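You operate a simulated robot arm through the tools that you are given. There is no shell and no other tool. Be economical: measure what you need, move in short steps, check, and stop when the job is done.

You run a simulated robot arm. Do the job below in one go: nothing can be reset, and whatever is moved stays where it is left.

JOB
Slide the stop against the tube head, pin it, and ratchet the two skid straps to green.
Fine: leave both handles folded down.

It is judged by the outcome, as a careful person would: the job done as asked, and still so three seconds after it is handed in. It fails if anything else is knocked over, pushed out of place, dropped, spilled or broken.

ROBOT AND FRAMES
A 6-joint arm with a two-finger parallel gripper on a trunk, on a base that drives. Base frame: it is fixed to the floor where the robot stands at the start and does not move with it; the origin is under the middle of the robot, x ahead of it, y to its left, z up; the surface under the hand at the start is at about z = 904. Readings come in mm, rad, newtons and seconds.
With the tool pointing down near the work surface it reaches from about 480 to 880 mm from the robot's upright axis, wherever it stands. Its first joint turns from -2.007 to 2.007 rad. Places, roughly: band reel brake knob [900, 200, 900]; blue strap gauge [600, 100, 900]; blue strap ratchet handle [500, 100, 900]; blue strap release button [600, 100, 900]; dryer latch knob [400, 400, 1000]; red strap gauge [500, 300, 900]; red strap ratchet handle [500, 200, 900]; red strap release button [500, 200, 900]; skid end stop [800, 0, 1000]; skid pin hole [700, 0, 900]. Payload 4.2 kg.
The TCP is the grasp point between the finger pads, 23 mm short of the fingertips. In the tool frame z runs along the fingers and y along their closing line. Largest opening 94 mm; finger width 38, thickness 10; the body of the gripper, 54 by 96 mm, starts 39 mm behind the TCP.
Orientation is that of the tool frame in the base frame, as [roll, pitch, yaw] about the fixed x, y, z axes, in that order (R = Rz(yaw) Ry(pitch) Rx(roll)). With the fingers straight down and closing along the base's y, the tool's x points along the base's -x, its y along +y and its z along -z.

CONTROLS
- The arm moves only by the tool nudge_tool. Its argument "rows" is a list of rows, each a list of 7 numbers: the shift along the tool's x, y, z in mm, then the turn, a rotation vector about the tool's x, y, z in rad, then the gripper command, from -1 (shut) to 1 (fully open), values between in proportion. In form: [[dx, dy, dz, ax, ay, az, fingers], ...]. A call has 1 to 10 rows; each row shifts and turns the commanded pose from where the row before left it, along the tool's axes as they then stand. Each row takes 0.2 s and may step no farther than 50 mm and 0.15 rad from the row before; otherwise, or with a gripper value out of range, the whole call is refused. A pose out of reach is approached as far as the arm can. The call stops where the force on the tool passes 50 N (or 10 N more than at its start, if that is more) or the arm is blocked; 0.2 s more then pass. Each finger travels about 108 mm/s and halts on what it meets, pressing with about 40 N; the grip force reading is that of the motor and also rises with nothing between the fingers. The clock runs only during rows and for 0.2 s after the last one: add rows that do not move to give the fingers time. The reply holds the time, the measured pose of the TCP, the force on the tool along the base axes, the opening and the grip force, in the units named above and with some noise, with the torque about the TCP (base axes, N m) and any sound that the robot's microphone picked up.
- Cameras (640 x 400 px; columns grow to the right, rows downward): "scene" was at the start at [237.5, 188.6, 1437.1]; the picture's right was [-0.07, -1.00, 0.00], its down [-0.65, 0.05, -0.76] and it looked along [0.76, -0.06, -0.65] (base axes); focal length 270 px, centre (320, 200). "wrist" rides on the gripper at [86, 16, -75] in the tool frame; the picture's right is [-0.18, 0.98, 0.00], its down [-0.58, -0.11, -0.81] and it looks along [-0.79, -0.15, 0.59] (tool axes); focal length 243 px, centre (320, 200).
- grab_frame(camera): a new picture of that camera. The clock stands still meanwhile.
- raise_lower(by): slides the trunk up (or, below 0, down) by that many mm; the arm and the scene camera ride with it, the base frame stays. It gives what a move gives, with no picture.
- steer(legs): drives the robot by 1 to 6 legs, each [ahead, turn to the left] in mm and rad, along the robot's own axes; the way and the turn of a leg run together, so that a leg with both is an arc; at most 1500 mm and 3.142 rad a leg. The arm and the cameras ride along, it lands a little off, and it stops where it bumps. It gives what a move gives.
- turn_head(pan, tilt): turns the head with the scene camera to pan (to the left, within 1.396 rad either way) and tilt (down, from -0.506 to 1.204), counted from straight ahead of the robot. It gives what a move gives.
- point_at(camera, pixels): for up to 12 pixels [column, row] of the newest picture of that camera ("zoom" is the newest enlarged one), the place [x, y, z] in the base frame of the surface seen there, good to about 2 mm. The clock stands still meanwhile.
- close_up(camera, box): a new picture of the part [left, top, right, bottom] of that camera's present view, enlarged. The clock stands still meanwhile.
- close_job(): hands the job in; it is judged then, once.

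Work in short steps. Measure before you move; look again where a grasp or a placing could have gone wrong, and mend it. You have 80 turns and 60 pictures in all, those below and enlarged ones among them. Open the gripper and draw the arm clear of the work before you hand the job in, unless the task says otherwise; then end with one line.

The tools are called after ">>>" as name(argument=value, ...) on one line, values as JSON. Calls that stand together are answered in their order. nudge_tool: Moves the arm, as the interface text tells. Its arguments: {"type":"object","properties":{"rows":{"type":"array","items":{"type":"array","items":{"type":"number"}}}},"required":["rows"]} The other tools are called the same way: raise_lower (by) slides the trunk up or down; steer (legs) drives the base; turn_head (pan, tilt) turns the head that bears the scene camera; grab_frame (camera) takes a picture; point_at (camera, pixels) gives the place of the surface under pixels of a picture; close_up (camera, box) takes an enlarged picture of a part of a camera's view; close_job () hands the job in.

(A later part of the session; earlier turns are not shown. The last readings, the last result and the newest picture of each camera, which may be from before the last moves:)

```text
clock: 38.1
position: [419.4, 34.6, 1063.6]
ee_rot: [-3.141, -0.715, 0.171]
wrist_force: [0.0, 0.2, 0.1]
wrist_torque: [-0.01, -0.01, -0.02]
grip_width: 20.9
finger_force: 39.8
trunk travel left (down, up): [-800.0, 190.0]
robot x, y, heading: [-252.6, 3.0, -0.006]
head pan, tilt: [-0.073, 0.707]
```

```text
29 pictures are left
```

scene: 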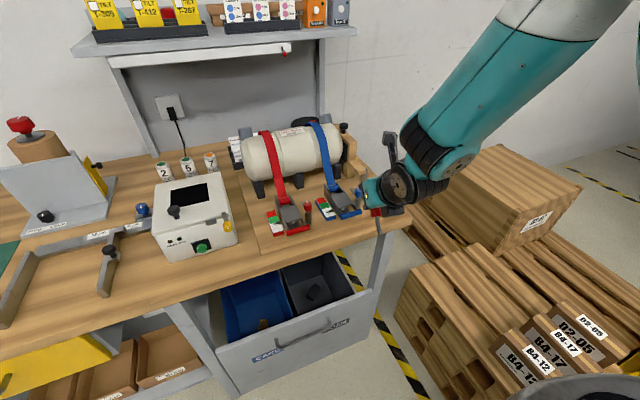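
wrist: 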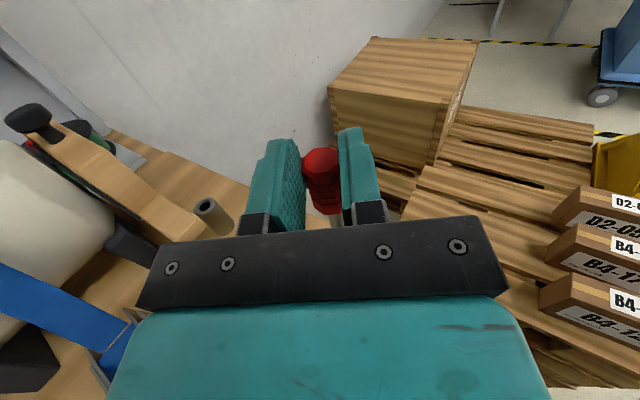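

Tilting forward is working. Finish the tilt.

>>> nudge_tool(rows=[[0, 0, 0, 0, 0.1428, 0, -1], [0, 0, 0, 0, 0.1428, 0, -1], [0, 0, 0, 0, 0.1428, 0, -1], [0, 0, 0, 0, 0.1428, 0, -1], [0, 0, 0, 0, 0.1428, 0, -1], [0, 0, 0, 0, 0.142, 0, -1]])

>>> grab_frame(camera="scene")

>>> grab_frame(camera="wrist")

```text
clock: 39.5
position: [503.9, 63.2, 1104.2]
ee_rot: [3.138, -1.566, 0.175]
wrist_force: [0.4, 0.1, 0.0]
wrist_torque: [0.05, 0.04, -0.01]
grip_width: 20.8
finger_force: 39.9
out of reach, approached as far as the arm can: row 5, 6
trunk travel left (down, up): [-800.0, 190.0]
robot x, y, heading: [-252.4, 2.9, -0.006]
head pan, tilt: [-0.073, 0.707]
```

```text
28 pictures are left
```

scene: 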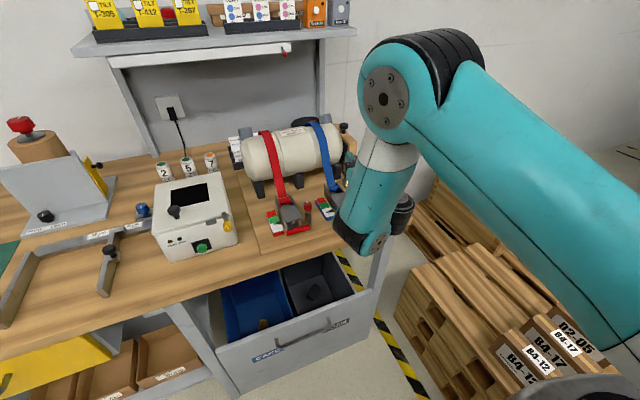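

```text
27 pictures are left
```

wrist: 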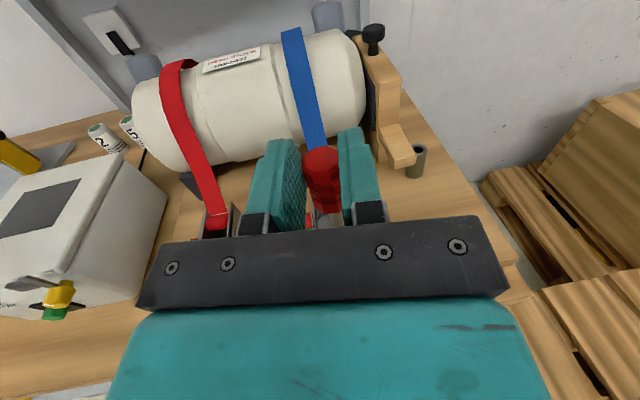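

Pin is upright, tool heading ~10°. Move right 100 mm first at this height, then check.

>>> nudge_tool(rows=[[0, 33, 0, 0, 0, 0, -1], [0, 33, 0, 0, 0, 0, -1], [0, 33, 0, 0, 0, 0, -1], [0, 0, 30, 0, 0, 0, -1], [0, 0, 30, 0, 0, 0, -1], [0, 0, 30, 0, 0, 0, -1], [0, 0, 0, 0, 0, 0, -1]])

```text
clock: 41.1
position: [521.5, -34.0, 1104.1]
ee_rot: [-3.067, -1.569, 0.096]
wrist_force: [-0.1, 0.1, 0.5]
wrist_torque: [0.01, 0.01, 0.0]
grip_width: 21.0
finger_force: 39.8
out of reach, approached as far as the arm can: row 4, 5, 6
trunk travel left (down, up): [-800.0, 190.0]
robot x, y, heading: [-251.3, 1.0, -0.01]
head pan, tilt: [-0.073, 0.707]
```

Likely the commanded pose was behind the reachable pose; try stepping forward more.

>>> nudge_tool(rows=[[0, 0, 30, 0, 0, 0, -1], [0, 0, 30, 0, 0, 0, -1], [0, 0, 0, 0, 0, 0, -1]])

```text
clock: 41.9
position: [521.7, -34.5, 1105.6]
ee_rot: [-3.065, -1.569, 0.094]
wrist_force: [-0.1, -0.6, -0.4]
wrist_torque: [0.02, 0.02, -0.06]
grip_width: 20.8
finger_force: 39.9
out of reach, approached as far as the arm can: row 1, 2
trunk travel left (down, up): [-800.0, 190.0]
robot x, y, heading: [-250.6, 0.2, -0.003]
head pan, tilt: [-0.073, 0.707]
```

A wrist limit fixes the reach in this posture, so I use the base: drive ahead ~140 mm at this height.

>>> steer(legs=[[138, 0]])

>>> nudge_tool(rows=[[0, 0, 0, 0, 0, 0, -1]])

>>> grab_frame(camera="wrist")

>>> grab_frame(camera="scene")

```text
clock: 43.2
position: [659.4, -35.4, 1104.8]
ee_rot: [-3.072, -1.569, 0.099]
wrist_force: [-1.1, -0.1, -1.0]
wrist_torque: [0.01, 0.02, 0.01]
grip_width: 20.9
finger_force: 40.1
trunk travel left (down, up): [-800.0, 190.0]
robot x, y, heading: [-111.3, -1.3, -0.006]
head pan, tilt: [-0.073, 0.707]
```

```text
clock: 43.6
position: [659.2, -35.6, 1103.0]
ee_rot: [3.114, -1.57, 0.198]
wrist_force: [0.0, -0.2, -0.1]
wrist_torque: [0.04, 0.01, -0.01]
grip_width: 21.0
finger_force: 40.2
trunk travel left (down, up): [-800.0, 190.0]
robot x, y, heading: [-113.5, 0.6, -0.007]
head pan, tilt: [-0.073, 0.707]
```

```text
26 pictures are left
```

wrist: 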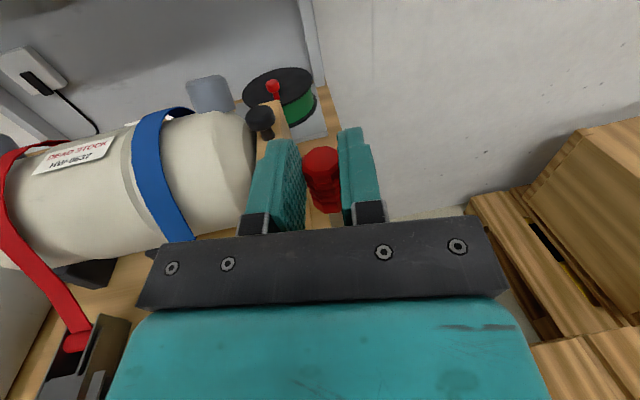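

```text
25 pictures are left
```

scene: 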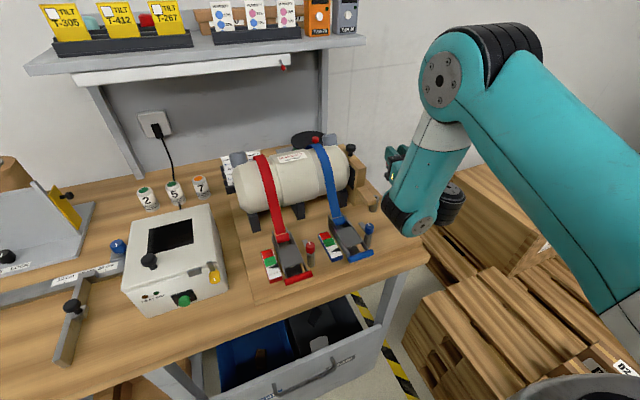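

Adjust: tool y −23 and forward 14, then check pin location in the picture.

>>> nudge_tool(rows=[[0, -11.5, 7, 0, 0, 0, -1], [0, -11.5, 7.5, 0, 0, 0, -1], [0, 0, 0, 0, 0, 0, -1]])

>>> close_up(camera="scene", box=[330, 130, 470, 250])

>>> close_up(camera="wrist", box=[220, 100, 420, 230])

```text
clock: 44.5
position: [670.3, -9.6, 1104.2]
ee_rot: [3.009, -1.57, 0.299]
wrist_force: [0.6, 0.3, -1.2]
wrist_torque: [-0.02, 0.0, -0.02]
grip_width: 21.1
finger_force: 40.1
trunk travel left (down, up): [-800.0, 190.0]
robot x, y, heading: [-110.0, 1.7, -0.005]
head pan, tilt: [-0.073, 0.707]
```

```text
3.33 times, centred on (400, 190) of scene
```

zoom: 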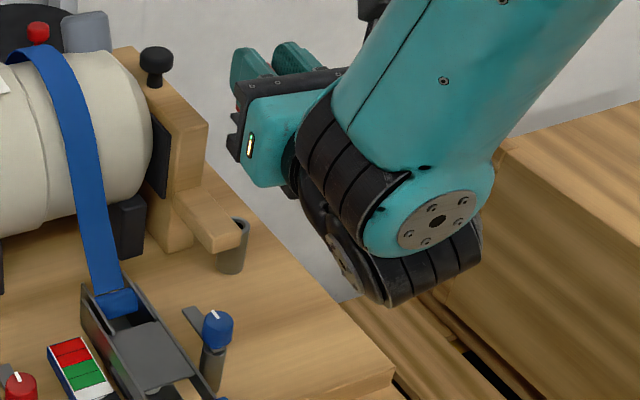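

```text
3.08 times, centred on (320, 165) of wrist
```

zoom: 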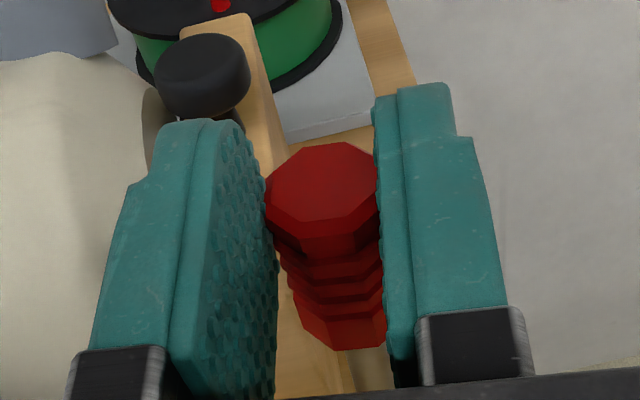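

Position reached. I measure the handle's top and side from the zoomed wrist picture to locate the pin's axis.

>>> point_at(camera="zoom", pixels=[[325, 160], [325, 195], [300, 195], [355, 190], [325, 225], [335, 250], [340, 330], [345, 345], [370, 338], [310, 330]])

```text
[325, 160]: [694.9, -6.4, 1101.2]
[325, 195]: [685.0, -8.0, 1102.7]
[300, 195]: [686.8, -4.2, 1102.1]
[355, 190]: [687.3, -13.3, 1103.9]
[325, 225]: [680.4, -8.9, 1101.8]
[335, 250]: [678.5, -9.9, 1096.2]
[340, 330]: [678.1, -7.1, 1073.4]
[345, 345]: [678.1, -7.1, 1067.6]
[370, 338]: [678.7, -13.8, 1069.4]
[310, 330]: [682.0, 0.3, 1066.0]
```

Pin axis ≈(688,−8); socket ≈(684.5,−8). I shift back 3 mm and lower 60 mm (tip stays above the rim), then look.

>>> nudge_tool(rows=[[0, 0, -3, 0, 0, 0, -1], [-20, 0, 0, 0, 0, 0, -1], [-20, 0, 0, 0, 0, 0, -1], [-20, 0, 0, 0, 0, 0, -1], [0, 0, 0, 0, 0, 0, -1]])

>>> close_up(camera="scene", box=[340, 150, 420, 230])

>>> close_up(camera="wrist", box=[220, 100, 420, 230])

```text
clock: 45.6
position: [666.3, -12.0, 1043.2]
ee_rot: [0.231, -1.57, 3.083]
wrist_force: [-0.6, 0.8, -1.5]
wrist_torque: [-0.03, 0.03, 0.02]
grip_width: 21.1
finger_force: 39.8
trunk travel left (down, up): [-800.0, 190.0]
robot x, y, heading: [-113.0, 1.2, -0.001]
head pan, tilt: [-0.073, 0.707]
```

```text
5.00 times, centred on (380, 190) of scene
```

zoom: 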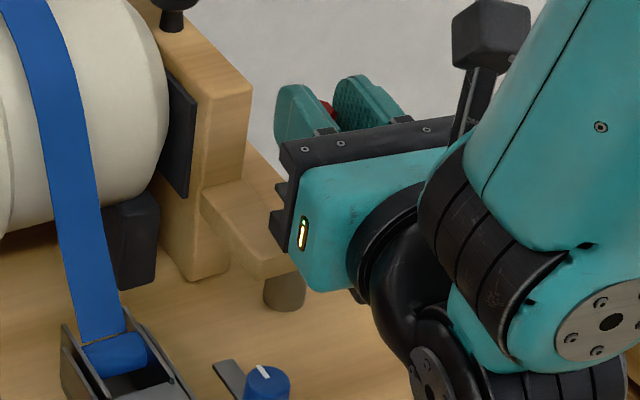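

```text
3.08 times, centred on (320, 165) of wrist
```

zoom: 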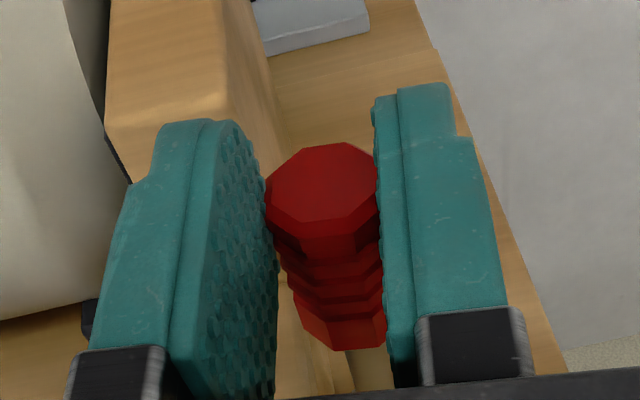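

Socket isn't visible past the fingers; I re-measure the handle for its axis here.

>>> point_at(camera="zoom", pixels=[[325, 150], [325, 165], [325, 180], [325, 200], [325, 220], [325, 230], [280, 190], [295, 190], [310, 190], [340, 190], [355, 190], [370, 190]])

```text
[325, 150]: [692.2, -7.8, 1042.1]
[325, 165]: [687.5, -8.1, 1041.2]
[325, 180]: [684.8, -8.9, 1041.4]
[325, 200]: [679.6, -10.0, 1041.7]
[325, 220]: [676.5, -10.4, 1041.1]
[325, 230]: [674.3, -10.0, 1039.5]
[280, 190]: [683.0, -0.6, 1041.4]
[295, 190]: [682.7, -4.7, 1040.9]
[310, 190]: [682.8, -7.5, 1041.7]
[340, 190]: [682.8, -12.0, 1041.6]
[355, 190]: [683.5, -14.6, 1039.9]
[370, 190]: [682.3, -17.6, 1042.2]
```

Axis ≈(683.6,−8.6); socket (684.5,−8). Nudge +1 and lower in small steps.

>>> nudge_tool(rows=[[0, -0.5, 1, 0, 0, 0, -1], [-5, 0, 0, 0, 0, 0, -1], [-5, 0, 0, 0, 0, 0, -1], [-3, 0, 0, 0, 0, 0, -1], [-2, 0, 0, 0, 0, 0, -1], [-2, 0, 0, 0, 0, 0, -1]])

>>> nudge_tool(rows=[[-2, 0, 0, 0, 0, 0, -1], [-2, 0, 0, 0, 0, 0, -1], [-2, 0, 0, 0, 0, 0, -1]])

```text
clock: 47.0
position: [667.2, -11.3, 1027.0]
ee_rot: [-2.906, -1.568, -0.062]
wrist_force: [-0.8, -0.7, 0.2]
wrist_torque: [0.01, 0.12, 0.0]
grip_width: 20.9
finger_force: 40.2
trunk travel left (down, up): [-800.0, 190.0]
robot x, y, heading: [-111.3, 1.5, -0.008]
head pan, tilt: [-0.073, 0.707]
```

```text
clock: 47.9
position: [669.1, -11.3, 1021.6]
ee_rot: [-2.85, -1.568, -0.114]
wrist_force: [-7.2, -1.3, 2.0]
wrist_torque: [-0.09, 0.45, 0.0]
grip_width: 20.9
finger_force: 40.0
trunk travel left (down, up): [-800.0, 190.0]
robot x, y, heading: [-111.4, 0.8, -0.002]
head pan, tilt: [-0.073, 0.707]
```

Tip has entered; lateral −7 N in x means I'm slightly too far forward. Correct by 1 mm and continue.

>>> nudge_tool(rows=[[0, 0, -1.2, 0, 0, 0, -1], [-3, 0, 0, 0, 0, 0, -1], [-3, 0, 0, 0, 0, 0, -1]])

>>> nudge_tool(rows=[[-3, 0, 0, 0, 0, 0, -1], [-3, 0, 0, 0, 0, 0, -1]])

```text
clock: 48.6
position: [666.8, -11.7, 1015.0]
ee_rot: [-2.846, -1.569, -0.121]
wrist_force: [-0.4, 0.1, -0.5]
wrist_torque: [-0.02, 0.0, 0.03]
grip_width: 20.9
finger_force: 39.8
trunk travel left (down, up): [-800.0, 190.0]
robot x, y, heading: [-114.6, -1.6, -0.005]
head pan, tilt: [-0.073, 0.707]
```

```text
clock: 49.2
position: [665.7, -12.6, 1008.9]
ee_rot: [0.391, -1.57, 2.924]
wrist_force: [1.1, 0.1, 0.2]
wrist_torque: [-0.01, 0.0, 0.0]
grip_width: 20.8
finger_force: 39.8
trunk travel left (down, up): [-800.0, 190.0]
robot x, y, heading: [-109.7, -2.9, -0.005]
head pan, tilt: [-0.073, 0.707]
```

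Free sliding, ~20 mm in. Lower further.

>>> nudge_tool(rows=[[-3, 0, 0, 0, 0, 0, -1], [-3, 0, 0, 0, 0, 0, -1], [-2, 0, 0, 0, 0, 0, -1]])

>>> close_up(camera="scene", box=[340, 150, 420, 230])

```text
clock: 50.0
position: [666.7, -12.1, 1001.1]
ee_rot: [-2.729, -1.57, -0.236]
wrist_force: [-0.4, -0.7, -0.1]
wrist_torque: [0.01, -0.01, 0.0]
grip_width: 20.9
finger_force: 40.0
trunk travel left (down, up): [-800.0, 190.0]
robot x, y, heading: [-108.7, 3.0, -0.004]
head pan, tilt: [-0.073, 0.707]
```

```text
5.00 times, centred on (380, 190) of scene
```

zoom: 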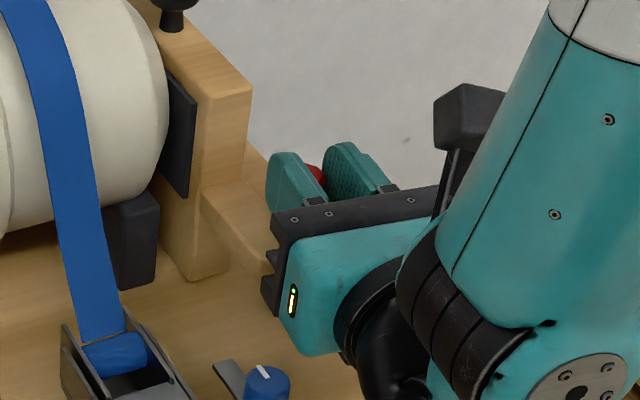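

Pin nearly seated with no force. Release by opening to ~45 mm.

>>> nudge_tool(rows=[[0, 0, 0, 0, 0, 0, -0.3], [0, 0, 0, 0, 0, 0, -0.04], [0, 0, 0, 0, 0, 0, -0.04]])

>>> steer(legs=[[-160, 0]])

>>> grab_frame(camera="wrist")

```text
clock: 50.9
position: [666.5, -11.5, 999.5]
ee_rot: [-2.784, -1.568, -0.182]
wrist_force: [0.1, -0.2, -0.3]
wrist_torque: [-0.01, -0.01, -0.02]
grip_width: 45.1
finger_force: 0.0
trunk travel left (down, up): [-800.0, 190.0]
robot x, y, heading: [-116.8, 0.7, -0.002]
head pan, tilt: [-0.073, 0.707]
```

```text
clock: 52.3
position: [508.9, -12.0, 1000.1]
ee_rot: [-2.779, -1.569, -0.187]
wrist_force: [-0.4, 1.4, 0.3]
wrist_torque: [-0.02, -0.03, 0.02]
grip_width: 45.0
finger_force: 0.1
trunk travel left (down, up): [-800.0, 190.0]
robot x, y, heading: [-272.7, 4.1, -0.004]
head pan, tilt: [-0.073, 0.707]
```

```text
19 pictures are left
```

wrist: 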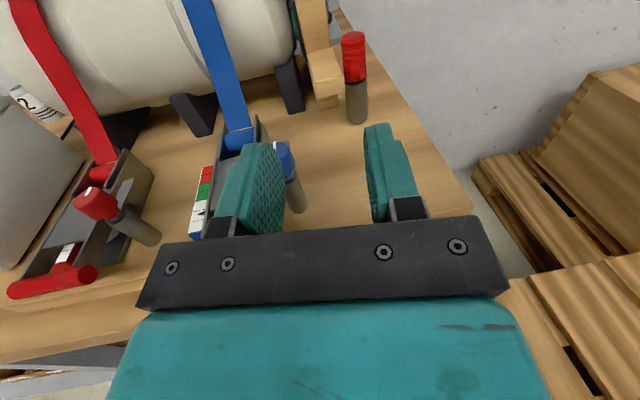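

Pin stands fully seated in the socket, stop in place. Now raise, tilt the tool back down.

>>> nudge_tool(rows=[[35, 0, 0, 0, 0, 0, -0.04], [35, 0, 0, 0, 0, 0, 0], [35, 0, 0, 0, 0, 0, 0], [35, 0, 0, 0, 0, 0, 0]])

>>> nudge_tool(rows=[[0, 0, 0, 0, -0.1428, 0, 0], [0, 0, 0, 0, -0.1428, 0, 0], [0, 0, 0, 0, -0.1428, 0, 0], [0, 0, 0, 0, -0.1428, 0, 0], [0, 0, 0, 0, -0.1428, 0, 0], [0, 0, 0, 0, -0.1428, 0, 0], [0, 0, 0, 0, -0.1428, 0, 0], [0, 0, 0, 0, -0.1428, 0, 0], [0, 0, 0, 0, -0.1428, 0, 0], [0, 0, 0, 0, -0.1428, 0, 0]])

>>> nudge_tool(rows=[[0, 0, 0, 0, -0.142, 0, 0], [0, 0, 0, 0, 0, 0.143, 0], [0, 0, 0, 0, 0, 0.143, 0], [0, 0, 0, 0, 0, 0.143, 0], [0, 0, 0, 0, 0, 0.143, 0], [0, 0, 0, 0, 0, 0.143, 0], [0, 0, 0, 0, 0, 0.143, 0], [0, 0, 0, 0, 0, 0.143, 0], [0, 0, 0, 0, 0, 0.143, 0], [0, 0, 0, 0, 0, 0.143, 0]])

```text
clock: 53.3
position: [508.0, -5.3, 1135.3]
ee_rot: [-2.752, -1.567, -0.225]
wrist_force: [-0.1, 1.3, -0.4]
wrist_torque: [0.0, -0.06, -0.08]
grip_width: 46.8
finger_force: 0.1
out of reach, approached as far as the arm can: row 4
trunk travel left (down, up): [-800.0, 190.0]
robot x, y, heading: [-269.5, -1.0, -0.002]
head pan, tilt: [-0.073, 0.707]
```

```text
clock: 55.5
position: [477.0, 67.6, 1128.2]
ee_rot: [-3.134, -0.141, 0.165]
wrist_force: [-0.3, 0.2, -0.1]
wrist_torque: [-0.01, 0.01, 0.0]
grip_width: 47.0
finger_force: 0.1
out of reach, approached as far as the arm can: row 1, 2, 3, 4, 5, 6, 7, 8
trunk travel left (down, up): [-800.0, 190.0]
robot x, y, heading: [-275.8, -0.6, -0.006]
head pan, tilt: [-0.073, 0.707]
```

```text
clock: 57.7
position: [478.5, 64.3, 1128.2]
ee_rot: [-3.141, 0.003, -1.114]
wrist_force: [-0.3, 0.4, 0.5]
wrist_torque: [0.03, 0.0, 0.0]
grip_width: 46.8
finger_force: 0.1
trunk travel left (down, up): [-800.0, 190.0]
robot x, y, heading: [-271.3, 3.9, -0.005]
head pan, tilt: [-0.073, 0.707]
```

Yaw final bit, bring the hand back 100 mm, then drive ahead 160 mm and view the ratchets.

>>> nudge_tool(rows=[[-22, 44, 0, 0, 0, 0, 0], [-22, 44, 0, 0, 0, 0, 0], [0, 0, 0, 0, 0, 0.143, 0]])

>>> steer(legs=[[160, 0]])

>>> grab_frame(camera="scene")

```text
clock: 58.5
position: [378.8, 64.5, 1129.2]
ee_rot: [3.142, 0.002, -1.255]
wrist_force: [0.6, -0.5, 0.0]
wrist_torque: [-0.01, 0.02, -0.02]
grip_width: 46.8
finger_force: 0.2
trunk travel left (down, up): [-800.0, 190.0]
robot x, y, heading: [-269.9, 1.1, -0.004]
head pan, tilt: [-0.073, 0.707]
```

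```text
clock: 59.9
position: [542.1, 63.7, 1128.5]
ee_rot: [3.139, 0.002, -1.257]
wrist_force: [0.3, -1.3, -0.1]
wrist_torque: [0.02, 0.0, 0.0]
grip_width: 47.0
finger_force: 0.0
trunk travel left (down, up): [-800.0, 190.0]
robot x, y, heading: [-109.2, 1.2, -0.008]
head pan, tilt: [-0.073, 0.707]
```

```text
18 pictures are left
```

scene: 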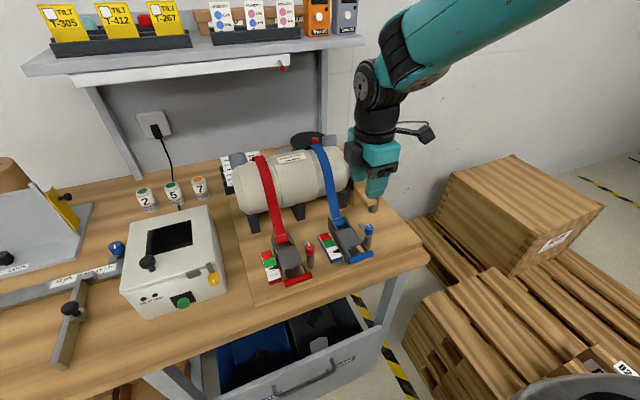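

Enlarge the ratchets for measurement.

>>> close_up(camera="scene", box=[310, 205, 390, 275])

>>> point_at(camera="zoom", pixels=[[300, 240], [345, 345], [300, 362], [295, 420], [410, 395], [465, 360], [355, 420], [230, 150], [255, 120], [330, 310], [380, 280], [270, 200]])

```text
5.71 times, centred on (350, 240) of scene
```

zoom: 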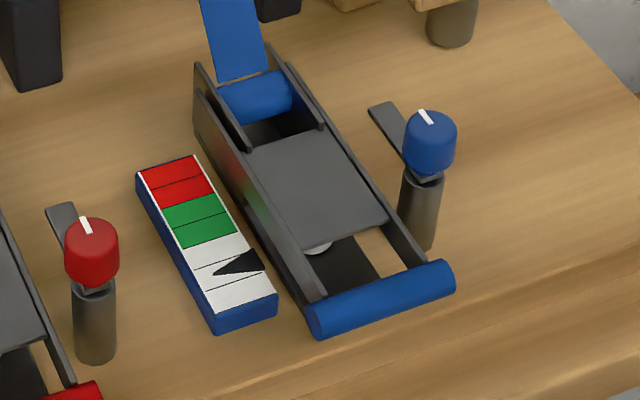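

```text
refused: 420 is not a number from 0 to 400
```

Handle: rails from the spool down to the bar, with a plate and then a window next to the bar. I measure.

>>> point_at(camera="zoom", pixels=[[320, 315], [380, 292], [440, 270], [330, 225], [385, 212], [330, 260], [375, 245], [198, 70], [255, 95], [290, 160], [400, 240], [300, 275]])

>>> point_at(camera="zoom", pixels=[[270, 50], [240, 145], [285, 90], [196, 100], [235, 265], [262, 250], [185, 165], [215, 215], [430, 130], [455, 280], [310, 330], [235, 135]])

```text
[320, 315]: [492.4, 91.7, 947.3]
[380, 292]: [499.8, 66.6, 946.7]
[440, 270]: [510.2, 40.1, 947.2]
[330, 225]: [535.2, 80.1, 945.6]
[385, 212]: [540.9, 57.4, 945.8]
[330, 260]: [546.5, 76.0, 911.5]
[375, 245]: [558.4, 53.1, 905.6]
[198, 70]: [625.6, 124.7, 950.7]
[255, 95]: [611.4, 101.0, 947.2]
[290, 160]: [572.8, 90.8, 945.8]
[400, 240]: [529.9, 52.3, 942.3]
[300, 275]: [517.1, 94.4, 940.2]
```

```text
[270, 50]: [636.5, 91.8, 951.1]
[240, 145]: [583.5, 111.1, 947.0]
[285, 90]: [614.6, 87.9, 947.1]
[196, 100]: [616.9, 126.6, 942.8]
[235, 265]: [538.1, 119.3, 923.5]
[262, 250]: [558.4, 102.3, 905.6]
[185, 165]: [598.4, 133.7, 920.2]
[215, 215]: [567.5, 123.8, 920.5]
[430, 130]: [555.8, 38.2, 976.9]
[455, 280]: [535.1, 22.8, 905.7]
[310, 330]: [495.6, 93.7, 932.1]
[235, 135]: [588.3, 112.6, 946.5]
```

Bar centre ≈(501,66,939), radius 8; window behind it ~28 mm; hinge near spool (~v=612). Move above the bar with 36 mm opening.

>>> nudge_tool(rows=[[-14.6, 38.4, 0, 0, 0, 0, -0.23], [0, 0, 48, 0, 0, 0, -0.23], [0, 0, 48, 0, 0, 0, -0.23], [0, 0, 44, 0, 0, 0, -0.23], [0, 0, 0, 0, 0, 0, -0.23]])

>>> grab_frame(camera="wrist")

```text
clock: 61.1
position: [499.8, 67.5, 987.0]
ee_rot: [3.141, 0.002, -1.256]
wrist_force: [0.2, -0.4, -0.1]
wrist_torque: [-0.01, 0.02, -0.02]
grip_width: 36.1
finger_force: 0.1
trunk travel left (down, up): [-800.0, 190.0]
robot x, y, heading: [-108.5, 0.9, -0.003]
head pan, tilt: [-0.073, 0.707]
```

```text
16 pictures are left
```

wrist: 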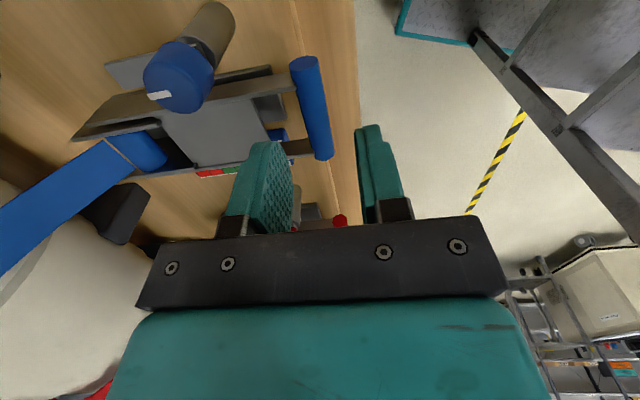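

Bar lies between the fingers' planes. Lower 43 mm and grip.

>>> nudge_tool(rows=[[0, 0, 20, 0, 0, 0, -0.23], [0, 0, 15, 0, 0, 0, -0.23], [0, 0, 8, 0, 0, 0, -0.23], [0, 0, 0, 0, 0, 0, -0.6], [0, 0, 0, 0, 0, 0, -1], [0, 0, 0, 0, 0, 0, -1]])

```text
clock: 61.6
position: [501.9, 68.3, 967.2]
ee_rot: [-3.128, 0.003, -1.256]
wrist_force: [-11.5, -5.4, 35.6]
wrist_torque: [0.68, -0.11, 0.19]
grip_width: 31.0
finger_force: 0.1
trunk travel left (down, up): [-800.0, 190.0]
robot x, y, heading: [-106.0, 0.1, -0.007]
head pan, tilt: [-0.073, 0.707]
stopped in row 2: the force on the tool passed its limit at 70 N (the readings are from after the stop); the commanded pose is now the measured one
```

The far finger's edge hit the left rail (u≈−72): window is ~40 mm for 38 mm fingers, centre u=−92. Raise, shift 2 mm right, and lower gently to only TCP z≈953.

>>> nudge_tool(rows=[[0, 0, -12, -0.013, 0, 0, -0.23], [2, 0, 0, 0, 0, 0, -0.23], [0, 0, 6, 0, 0, 0, -0.23], [0, 0, 5, 0, 0, 0, -0.23], [0, 0, 3, 0, 0, 0, -0.23], [0, 0, 3, 0, 0, 0, -0.23], [0, 0, 3, 0, 0, 0, -0.23]])

```text
clock: 63.0
position: [506.1, 67.8, 967.1]
ee_rot: [-3.132, 0.005, -1.257]
wrist_force: [-9.3, -4.2, 32.1]
wrist_torque: [0.05, -0.66, -0.03]
grip_width: 31.7
finger_force: 0.1
trunk travel left (down, up): [-800.0, 190.0]
robot x, y, heading: [-110.6, 1.0, -0.005]
head pan, tilt: [-0.073, 0.707]
stopped in row 6: the force on the tool passed its limit at 56 N (the readings are from after the stop); the commanded pose is now the measured one
```

Now the far finger's outer face hit the plate edge (v≈530). Raise, shift 5 mm toward the robot, narrow the opening to 30 mm, and lower.

>>> nudge_tool(rows=[[0, 0, -12, -0.01, 0, 0, -0.36], [0, 5.3, 0, 0, 0, 0, -0.36], [0, 0, 6, 0, 0, 0, -0.36], [0, 0, 5, 0, 0, 0, -0.36], [0, 0, 3, 0, 0, 0, -0.36]])

>>> nudge_tool(rows=[[0, 0, 3, 0, 0, 0, -0.36], [0, 0, 3, 0, 0, 0, -0.36], [0, 0, 3, 0, 0, 0, -0.36], [0, 0, 3, 0, 0, 0, -0.36], [0, 0, 2, 0, 0, 0, -0.36]])

```text
clock: 64.2
position: [502.6, 64.2, 962.1]
ee_rot: [3.137, 0.004, -1.257]
wrist_force: [0.2, -0.4, -0.4]
wrist_torque: [-0.03, -0.01, 0.01]
grip_width: 29.7
finger_force: 0.0
trunk travel left (down, up): [-800.0, 190.0]
robot x, y, heading: [-109.4, 2.2, -0.011]
head pan, tilt: [-0.073, 0.707]
```

```text
clock: 65.3
position: [499.4, 65.3, 948.7]
ee_rot: [3.139, 0.002, -1.256]
wrist_force: [0.0, 0.1, -0.7]
wrist_torque: [0.02, -0.03, 0.03]
grip_width: 30.2
finger_force: 0.0
trunk travel left (down, up): [-800.0, 190.0]
robot x, y, heading: [-105.1, 0.7, -0.008]
head pan, tilt: [-0.073, 0.707]
```

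Fingers went in freely at TCP z≈949. Close on the bar.

>>> nudge_tool(rows=[[0, 0, 0, 0, 0, 0, -0.7], [0, 0, 0, 0, 0, 0, -1], [0, 0, 0, 0, 0, 0, -1]])

>>> nudge_tool(rows=[[0, 0, -5, 0, 0, 0, -1], [0, 0, -5, 0, 0, 0, -1], [0, -0.5, -5, 0, 0, 0, -1], [0, -1, -5, 0, 0, 0, -1]])

```text
clock: 66.2
position: [502.5, 66.4, 948.7]
ee_rot: [3.138, 0.004, -1.257]
wrist_force: [7.8, 1.8, -0.7]
wrist_torque: [0.06, -0.06, -0.05]
grip_width: 14.4
finger_force: 44.8
trunk travel left (down, up): [-800.0, 190.0]
robot x, y, heading: [-106.2, 3.1, -0.009]
head pan, tilt: [-0.073, 0.707]
```

```text
clock: 67.2
position: [504.4, 67.0, 969.0]
ee_rot: [3.138, 0.004, -1.256]
wrist_force: [13.2, 2.0, -5.0]
wrist_torque: [-0.14, 0.02, -0.01]
grip_width: 14.6
finger_force: 45.2
trunk travel left (down, up): [-800.0, 190.0]
robot x, y, heading: [-110.5, 0.6, -0.008]
head pan, tilt: [-0.073, 0.707]
```

Bar is lifting with the grip. Continue along the arc (hinge radius ~112 mm estimate).

>>> nudge_tool(rows=[[0, -3, -9, 0, 0, 0, -1], [0, -3, -9.3, 0, 0, 0, -1], [0, -3.7, -9, 0, 0, 0, -1], [0, -4.5, -8.7, 0, 0, 0, -1]])

>>> grab_frame(camera="scene")

```text
clock: 68.2
position: [515.6, 68.8, 1005.2]
ee_rot: [3.135, 0.004, -1.255]
wrist_force: [-6.7, -1.8, 0.5]
wrist_torque: [-0.47, 0.24, -0.14]
grip_width: 14.2
finger_force: 44.6
trunk travel left (down, up): [-800.0, 190.0]
robot x, y, heading: [-108.1, 2.9, -0.006]
head pan, tilt: [-0.073, 0.707]
```

```text
15 pictures are left
```

scene: 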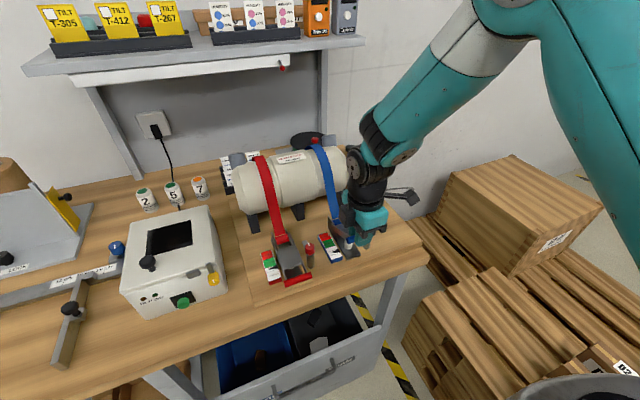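

Tracking well (small forces). Continue the arc with radius ~118.

>>> nudge_tool(rows=[[0, -4.3, -9, 0, 0, 0, -1], [0, -6, -8.5, 0, 0, 0, -1], [0, -7, -8, 0, 0, 0, -1], [0, -7.8, -7.5, 0, 0, 0, -1], [0, -8.8, -7, 0, 0, 0, -1]])

>>> close_up(camera="scene", box=[310, 180, 410, 275])

```text
clock: 69.3
position: [547.0, 79.8, 1044.8]
ee_rot: [3.14, 0.004, -1.256]
wrist_force: [-13.5, 2.1, 13.7]
wrist_torque: [0.26, 0.4, 0.0]
grip_width: 14.3
finger_force: 44.7
trunk travel left (down, up): [-800.0, 190.0]
robot x, y, heading: [-108.3, -0.4, -0.01]
head pan, tilt: [-0.073, 0.707]
```

```text
4.21 times, centred on (360, 228) of scene
```

zoom: 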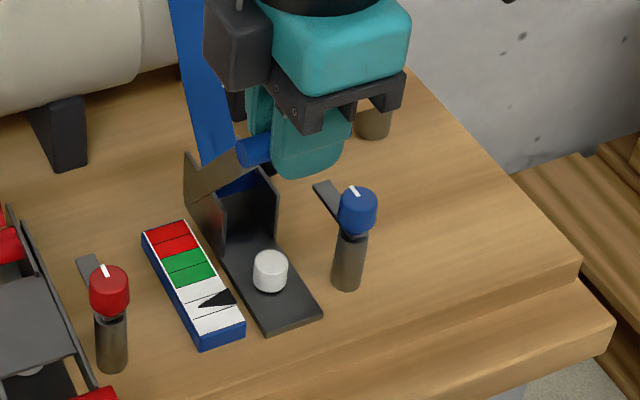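

The release button (white) sits under the handle; needle not moved yet. Continue the upstroke, following a radius ~130.

>>> nudge_tool(rows=[[0, -7.5, -9, 0, 0, 0, -1], [0, -10.5, -7.5, 0, 0, 0, -1], [0, -11, -6, 0, 0, 0, -1]])

>>> nudge_tool(rows=[[0, -11.5, -4.5, 0, 0, 0, -1], [0, -11, -3.5, 0, 0, 0, -1]])

```text
clock: 70.2
position: [577.3, 90.1, 1063.8]
ee_rot: [3.135, 0.005, -1.257]
wrist_force: [8.1, 8.3, -35.6]
wrist_torque: [-0.13, -0.12, -0.08]
grip_width: 14.1
finger_force: 44.9
trunk travel left (down, up): [-800.0, 190.0]
robot x, y, heading: [-105.7, -0.7, -0.005]
head pan, tilt: [-0.073, 0.707]
```

```text
clock: 70.8
position: [597.5, 95.7, 1073.1]
ee_rot: [3.134, 0.003, -1.257]
wrist_force: [4.1, 5.4, -38.0]
wrist_torque: [0.05, -0.05, 0.0]
grip_width: 14.8
finger_force: 45.2
trunk travel left (down, up): [-800.0, 190.0]
robot x, y, heading: [-108.0, 1.6, -0.008]
head pan, tilt: [-0.073, 0.707]
```

We're ~2–3 mm too high on the arc; hinge ≈ s=119. Take a look before continuing.

>>> close_up(camera="scene", box=[300, 150, 410, 270])

```text
3.33 times, centred on (355, 210) of scene
```

zoom: 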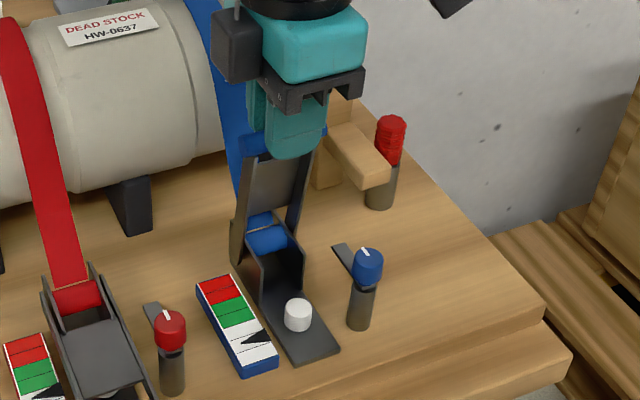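

Handle is ~80° up, needle unchanged. A bit further, then back along the circle; I'll check the needle after a cycle.

>>> nudge_tool(rows=[[0, -6, 2, 0, 0, 0, -1], [0, -8, 0, 0, 0, 0, -1]])

>>> nudge_tool(rows=[[0, -6, 1, 0, 0, 0, -1], [0, -4, 1, 0, 0, 0, -1]])

```text
clock: 71.3
position: [612.5, 100.2, 1075.3]
ee_rot: [-3.141, 0.002, -1.256]
wrist_force: [-1.9, -3.7, 2.7]
wrist_torque: [-0.3, 0.14, 0.16]
grip_width: 14.2
finger_force: 44.8
trunk travel left (down, up): [-800.0, 190.0]
robot x, y, heading: [-108.3, 6.2, -0.001]
head pan, tilt: [-0.073, 0.707]
```

```text
clock: 72.0
position: [623.7, 103.2, 1075.1]
ee_rot: [-3.134, 0.002, -1.258]
wrist_force: [5.1, -7.3, 34.5]
wrist_torque: [-0.37, -0.17, 0.14]
grip_width: 14.1
finger_force: 45.4
trunk travel left (down, up): [-800.0, 190.0]
robot x, y, heading: [-108.8, 2.3, -0.01]
head pan, tilt: [-0.073, 0.707]
```

Handle now ~vertical (s≈127, h≈127). Relieve 2 mm and check the needle.

>>> nudge_tool(rows=[[0, 0, -2, 0, 0, 0, -1]])

>>> close_up(camera="scene", box=[300, 190, 390, 270])

```text
clock: 72.3
position: [619.9, 102.4, 1074.1]
ee_rot: [-3.141, 0.005, -1.257]
wrist_force: [5.3, -7.5, 37.3]
wrist_torque: [-0.1, -0.14, 0.08]
grip_width: 14.4
finger_force: 45.5
trunk travel left (down, up): [-800.0, 190.0]
robot x, y, heading: [-107.4, 0.9, -0.012]
head pan, tilt: [-0.073, 0.707]
```

```text
5.00 times, centred on (345, 230) of scene
```

zoom: 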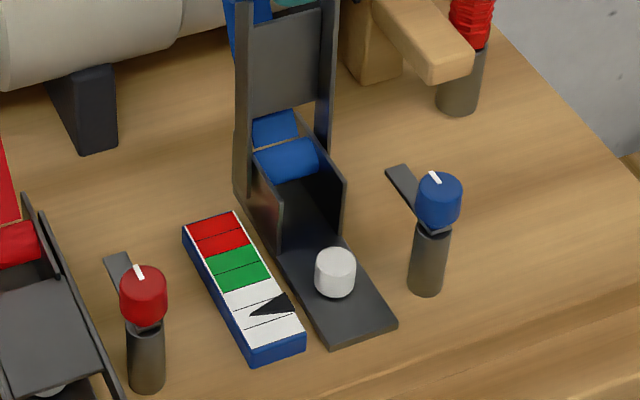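

Needle unchanged on the upstroke; the pads slip slightly on the bar so forces stay modest. Now the downstroke along the circle.

>>> nudge_tool(rows=[[0, 12.7, 0, 0, 0, 0, -1], [0, 12.6, 1, 0, 0, 0, -1], [0, 12.3, 3, 0, 0, 0, -1], [0, 11.9, 4.5, 0, 0, 0, -1], [0, 11.4, 5.8, 0, 0, 0, -1]])

>>> nudge_tool(rows=[[0, 10.7, 7, 0, 0, 0, -1], [0, 9.9, 8, 0, 0, 0, -1], [0, 9.1, 9.1, 0, 0, 0, -1], [0, 8, 9.9, 0, 0, 0, -1], [0, 7, 10.7, 0, 0, 0, -1]])

```text
clock: 73.5
position: [562.4, 85.6, 1057.2]
ee_rot: [3.135, 0.005, -1.256]
wrist_force: [5.3, -5.8, -3.2]
wrist_torque: [-0.01, -0.2, -0.09]
grip_width: 14.4
finger_force: 45.0
trunk travel left (down, up): [-800.0, 190.0]
robot x, y, heading: [-108.3, 1.3, -0.004]
head pan, tilt: [-0.073, 0.707]
```

```text
clock: 74.8
position: [519.9, 71.2, 1013.9]
ee_rot: [3.139, 0.005, -1.255]
wrist_force: [3.6, -7.8, 1.9]
wrist_torque: [-0.15, -0.29, 0.05]
grip_width: 14.5
finger_force: 45.1
trunk travel left (down, up): [-800.0, 190.0]
robot x, y, heading: [-107.0, 0.9, -0.009]
head pan, tilt: [-0.073, 0.707]
```

Smooth. Finish the downstroke.

>>> nudge_tool(rows=[[0, 5.8, 11.4, 0, 0, 0, -1], [0, 4.5, 11.9, 0, 0, 0, -1], [0, 3.3, 12.3, 0, 0, 0, -1], [0, 2, 12.4, 0, 0, 0, -1], [0, 0.7, 12.4, 0, 0, 0, -1], [0, 0, 3, 0, 0, 0, -1]])

>>> close_up(camera="scene", box=[300, 190, 390, 270])

```text
clock: 76.2
position: [502.1, 65.5, 949.5]
ee_rot: [3.133, 0.004, -1.254]
wrist_force: [-14.0, -9.4, 0.3]
wrist_torque: [-0.5, -0.07, -0.15]
grip_width: 14.4
finger_force: 44.4
trunk travel left (down, up): [-800.0, 190.0]
robot x, y, heading: [-110.0, 1.2, -0.007]
head pan, tilt: [-0.073, 0.707]
```

```text
5.00 times, centred on (345, 230) of scene
```

zoom: 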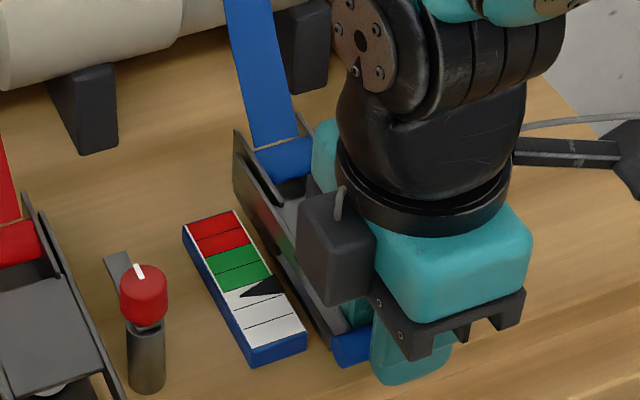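

The needle advanced one segment, now just under green. One more stroke: up the same circle.

>>> nudge_tool(rows=[[0, 0, -5, 0, 0, 0, -1], [0, -0.7, -11, 0, 0, 0, -1], [0, -2, -12, 0, 0, 0, -1], [0, -3.3, -12.3, 0, 0, 0, -1], [0, -4.5, -11.9, 0, 0, 0, -1], [0, -5.8, -11.4, 0, 0, 0, -1], [0, -7, -10.7, 0, 0, 0, -1], [0, -8, -9.9, 0, 0, 0, -1]])

>>> nudge_tool(rows=[[0, -9.1, -9.1, 0, 0, 0, -1], [0, -9.9, -8, 0, 0, 0, -1], [0, -10.7, -7, 0, 0, 0, -1], [0, -11.4, -5.8, 0, 0, 0, -1], [0, -11.9, -4.5, 0, 0, 0, -1], [0, -12.3, -3, 0, 0, 0, -1], [0, -12.6, -1, 0, 0, 0, -1], [0, -12.7, 0, 0, 0, 0, -1]])

```text
clock: 78.0
position: [536.2, 77.2, 1035.1]
ee_rot: [-3.141, 0.003, -1.256]
wrist_force: [-8.4, 1.0, 4.1]
wrist_torque: [-0.03, 0.23, -0.08]
grip_width: 14.2
finger_force: 45.1
trunk travel left (down, up): [-800.0, 190.0]
robot x, y, heading: [-107.9, 3.2, -0.01]
head pan, tilt: [-0.073, 0.707]
```

```text
clock: 79.8
position: [621.0, 103.7, 1071.3]
ee_rot: [3.141, 0.002, -1.255]
wrist_force: [-4.0, 9.8, 4.7]
wrist_torque: [-0.01, 0.1, -0.18]
grip_width: 14.2
finger_force: 45.2
trunk travel left (down, up): [-800.0, 190.0]
robot x, y, heading: [-105.5, -0.8, -0.0]
head pan, tilt: [-0.073, 0.707]
```

Now down again.

>>> nudge_tool(rows=[[0, 12.7, 0, 0, 0, 0, -1], [0, 12.6, 1, 0, 0, 0, -1], [0, 12.3, 3, 0, 0, 0, -1], [0, 11.9, 4.5, 0, 0, 0, -1], [0, 11.4, 5.8, 0, 0, 0, -1], [0, 10.7, 7, 0, 0, 0, -1], [0, 9.9, 8, 0, 0, 0, -1], [0, 9.1, 9.1, 0, 0, 0, -1]])

>>> nudge_tool(rows=[[0, 8, 9.9, 0, 0, 0, -1], [0, 7, 10.7, 0, 0, 0, -1], [0, 5.8, 11.4, 0, 0, 0, -1], [0, 4.5, 11.9, 0, 0, 0, -1], [0, 3.3, 12.3, 0, 0, 0, -1], [0, 2, 12.4, 0, 0, 0, -1], [0, 0.7, 12, 0, 0, 0, -1], [0, 0, 2, 0, 0, 0, -1]])

>>> close_up(camera="scene", box=[300, 190, 390, 270])

```text
clock: 81.5
position: [533.7, 74.8, 1034.1]
ee_rot: [3.138, 0.003, -1.256]
wrist_force: [-0.5, 1.9, 2.6]
wrist_torque: [-0.13, -0.28, -0.02]
grip_width: 14.5
finger_force: 44.8
trunk travel left (down, up): [-800.0, 190.0]
robot x, y, heading: [-109.5, -0.6, -0.005]
head pan, tilt: [-0.073, 0.707]
```

```text
clock: 83.3
position: [502.0, 64.3, 950.8]
ee_rot: [3.131, 0.002, -1.258]
wrist_force: [-16.8, -11.5, 1.0]
wrist_torque: [-0.24, 0.03, 0.02]
grip_width: 14.4
finger_force: 45.7
trunk travel left (down, up): [-800.0, 190.0]
robot x, y, heading: [-110.6, 3.0, -0.004]
head pan, tilt: [-0.073, 0.707]
```

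```text
5.00 times, centred on (345, 230) of scene
```

zoom: 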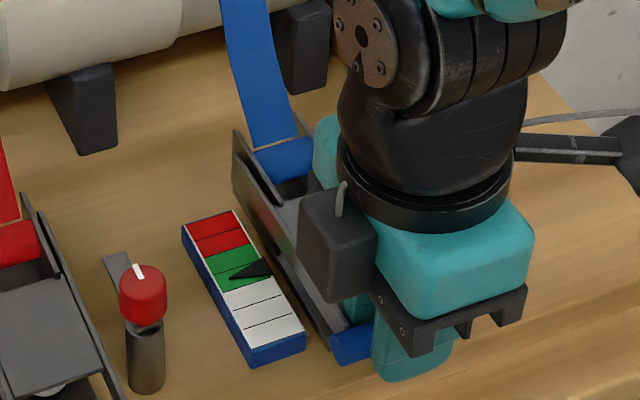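

Needle in green. Press the handle the last 2 mm, release, rise, and look at the red one.

>>> nudge_tool(rows=[[0, 0, 2, 0, 0, 0, -1], [0, 0, 0, 0, 0, 0, -0.6], [0, 0, 0, 0, 0, 0, -0.36], [0, 0, 0, 0, 0, 0, -0.36], [0, 0, -20, 0, 0, 0, -0.36], [0, 0, -40, 0, 0, 0, -0.36], [30, 20, -40, 0, 0, 0, -0.36], [40, 0, 0, 0, 0, 0, -0.36], [40, 0, 0, 0, 0, 0, -0.36]])

>>> close_up(camera="scene", box=[250, 205, 390, 295])

```text
refused: row 7 steps farther than a row can; nothing moved
```

```text
4.44 times, centred on (320, 250) of scene
```

zoom: 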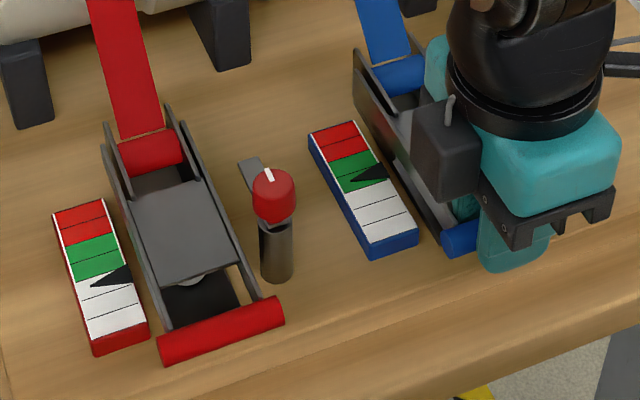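

Measure the red handle here, then release the blue (with legal steps).

>>> point_at(camera="zoom", pixels=[[162, 345], [222, 325], [280, 307], [165, 315], [245, 280], [190, 268], [225, 260], [270, 180], [150, 150], [100, 150]])

>>> nudge_tool(rows=[[0, 0, 2, 0, 0, 0, -1], [0, 0, 0, 0, 0, 0, -0.6], [0, 0, 0, 0, 0, 0, -0.36], [0, 0, 0, 0, 0, 0, -0.36], [0, 0, -20, 0, 0, 0, -0.36], [0, 0, -40, 0, 0, 0, -0.36], [0, 0, -40, 0, 0, 0, -0.36]])

```text
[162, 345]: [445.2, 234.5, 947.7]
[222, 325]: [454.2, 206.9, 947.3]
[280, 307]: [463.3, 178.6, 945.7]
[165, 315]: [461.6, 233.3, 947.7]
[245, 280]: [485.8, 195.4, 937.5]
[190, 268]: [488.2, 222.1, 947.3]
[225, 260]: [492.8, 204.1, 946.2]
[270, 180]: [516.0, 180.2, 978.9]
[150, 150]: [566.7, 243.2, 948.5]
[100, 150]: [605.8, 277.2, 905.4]
```

```text
clock: 85.0
position: [504.9, 64.8, 1047.7]
ee_rot: [3.137, 0.002, -1.257]
wrist_force: [-0.5, -0.1, -0.4]
wrist_torque: [-0.03, 0.02, 0.02]
grip_width: 30.0
finger_force: 0.0
trunk travel left (down, up): [-800.0, 190.0]
robot x, y, heading: [-109.2, 2.5, -0.008]
head pan, tilt: [-0.073, 0.707]
```

Red bar centre (454,206.5): offset from blue is along u. Move there at height, then read the position.

>>> nudge_tool(rows=[[-37.4, 0.5, 0, 0, 0, 0, -0.36], [-37.4, 0.5, 0, 0, 0, 0, -0.36], [-37.4, 0.5, 0, 0, 0, 0, -0.36], [-37.4, 0.5, 0, 0, 0, 0, -0.36], [0, 0, 30, 0, 0, 0, -0.36], [0, 0, 30, 0, 0, 0, -0.36], [0, 0, 0, 0, 0, 0, -0.36]])

>>> nudge_tool(rows=[[0, 0, 0, 0, 0, 0, -0.36]])

>>> nudge_tool(rows=[[0, 0, 0, 0, 0, 0, -0.36]])

```text
clock: 86.5
position: [454.4, 207.6, 989.7]
ee_rot: [3.14, 0.002, -1.256]
wrist_force: [1.0, -0.8, 0.0]
wrist_torque: [0.02, 0.0, -0.01]
grip_width: 30.0
finger_force: 0.1
trunk travel left (down, up): [-800.0, 190.0]
robot x, y, heading: [-111.4, -3.0, -0.006]
head pan, tilt: [-0.073, 0.707]
```

```text
clock: 87.0
position: [455.2, 207.2, 989.8]
ee_rot: [3.139, 0.004, -1.258]
wrist_force: [0.2, -0.1, 0.3]
wrist_torque: [-0.01, -0.01, -0.01]
grip_width: 30.2
finger_force: 0.0
trunk travel left (down, up): [-800.0, 190.0]
robot x, y, heading: [-107.9, 1.8, -0.008]
head pan, tilt: [-0.073, 0.707]
```

```text
clock: 87.3
position: [455.4, 207.1, 990.6]
ee_rot: [3.138, 0.003, -1.257]
wrist_force: [-0.6, 0.5, 0.3]
wrist_torque: [-0.01, -0.02, 0.02]
grip_width: 30.0
finger_force: 0.1
trunk travel left (down, up): [-800.0, 190.0]
robot x, y, heading: [-111.1, 0.4, -0.007]
head pan, tilt: [-0.073, 0.707]
```

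Position (455,207.3), 0.6 mm off; correct and lower gently.

>>> nudge_tool(rows=[[0.6, 0, 12, 0, 0, 0, -0.36], [0, 0, 10, 0, 0, 0, -0.36], [0, 0, 4, 0, 0, 0, -0.36], [0, 0, 3, 0, 0, 0, -0.36], [0, 0, 3, 0, 0, 0, -0.36], [0, 0, 3, 0, 0, 0, -0.36], [0, 0, 3, 0, 0, 0, -0.36], [0, 0, 3, 0, 0, 0, -0.36]])

```text
clock: 89.2
position: [456.3, 206.8, 949.9]
ee_rot: [3.139, 0.003, -1.257]
wrist_force: [-0.1, -0.6, 0.3]
wrist_torque: [0.0, 0.07, -0.01]
grip_width: 30.2
finger_force: 0.0
trunk travel left (down, up): [-800.0, 190.0]
robot x, y, heading: [-111.9, 0.4, -0.006]
head pan, tilt: [-0.073, 0.707]
```

In place. Grip and do the upstroke.

>>> nudge_tool(rows=[[0, 0, 0, 0, 0, 0, -0.7], [0, 0, 0, 0, 0, 0, -1], [0, 0, 0, 0, 0, 0, -1], [0, 0, -5, 0, 0, 0, -1], [0, -0.7, -10, 0, 0, 0, -1], [0, -2, -12, 0, 0, 0, -1], [0, -3.3, -12.3, 0, 0, 0, -1], [0, -4.5, -11.9, 0, 0, 0, -1], [0, -5.8, -11.4, 0, 0, 0, -1], [0, -7, -10.7, 0, 0, 0, -1]])

>>> nudge_tool(rows=[[0, -8, -9.9, 0, 0, 0, -1], [0, -9.1, -9.1, 0, 0, 0, -1], [0, -9.9, -8, 0, 0, 0, -1], [0, -10.7, -7, 0, 0, 0, -1], [0, -11.4, -5.8, 0, 0, 0, -1], [0, -11.9, -4.5, 0, 0, 0, -1], [0, -12.3, -3, 0, 0, 0, -1], [0, -12.6, -1, 0, 0, 0, -1], [0, -12.7, 0, 0, 0, 0, -1]])

```text
clock: 91.3
position: [476.8, 213.8, 1024.5]
ee_rot: [3.137, 0.003, -1.258]
wrist_force: [-14.8, -12.3, 10.0]
wrist_torque: [-0.42, 0.38, -0.06]
grip_width: 14.5
finger_force: 45.1
trunk travel left (down, up): [-800.0, 190.0]
robot x, y, heading: [-108.0, 0.9, -0.002]
head pan, tilt: [-0.073, 0.707]
```

```text
clock: 93.3
position: [573.2, 245.2, 1071.8]
ee_rot: [3.141, 0.003, -1.257]
wrist_force: [-2.5, -0.6, 4.2]
wrist_torque: [-0.22, 0.11, -0.03]
grip_width: 14.3
finger_force: 45.3
trunk travel left (down, up): [-800.0, 190.0]
robot x, y, heading: [-110.1, -1.4, -0.0]
head pan, tilt: [-0.073, 0.707]
```

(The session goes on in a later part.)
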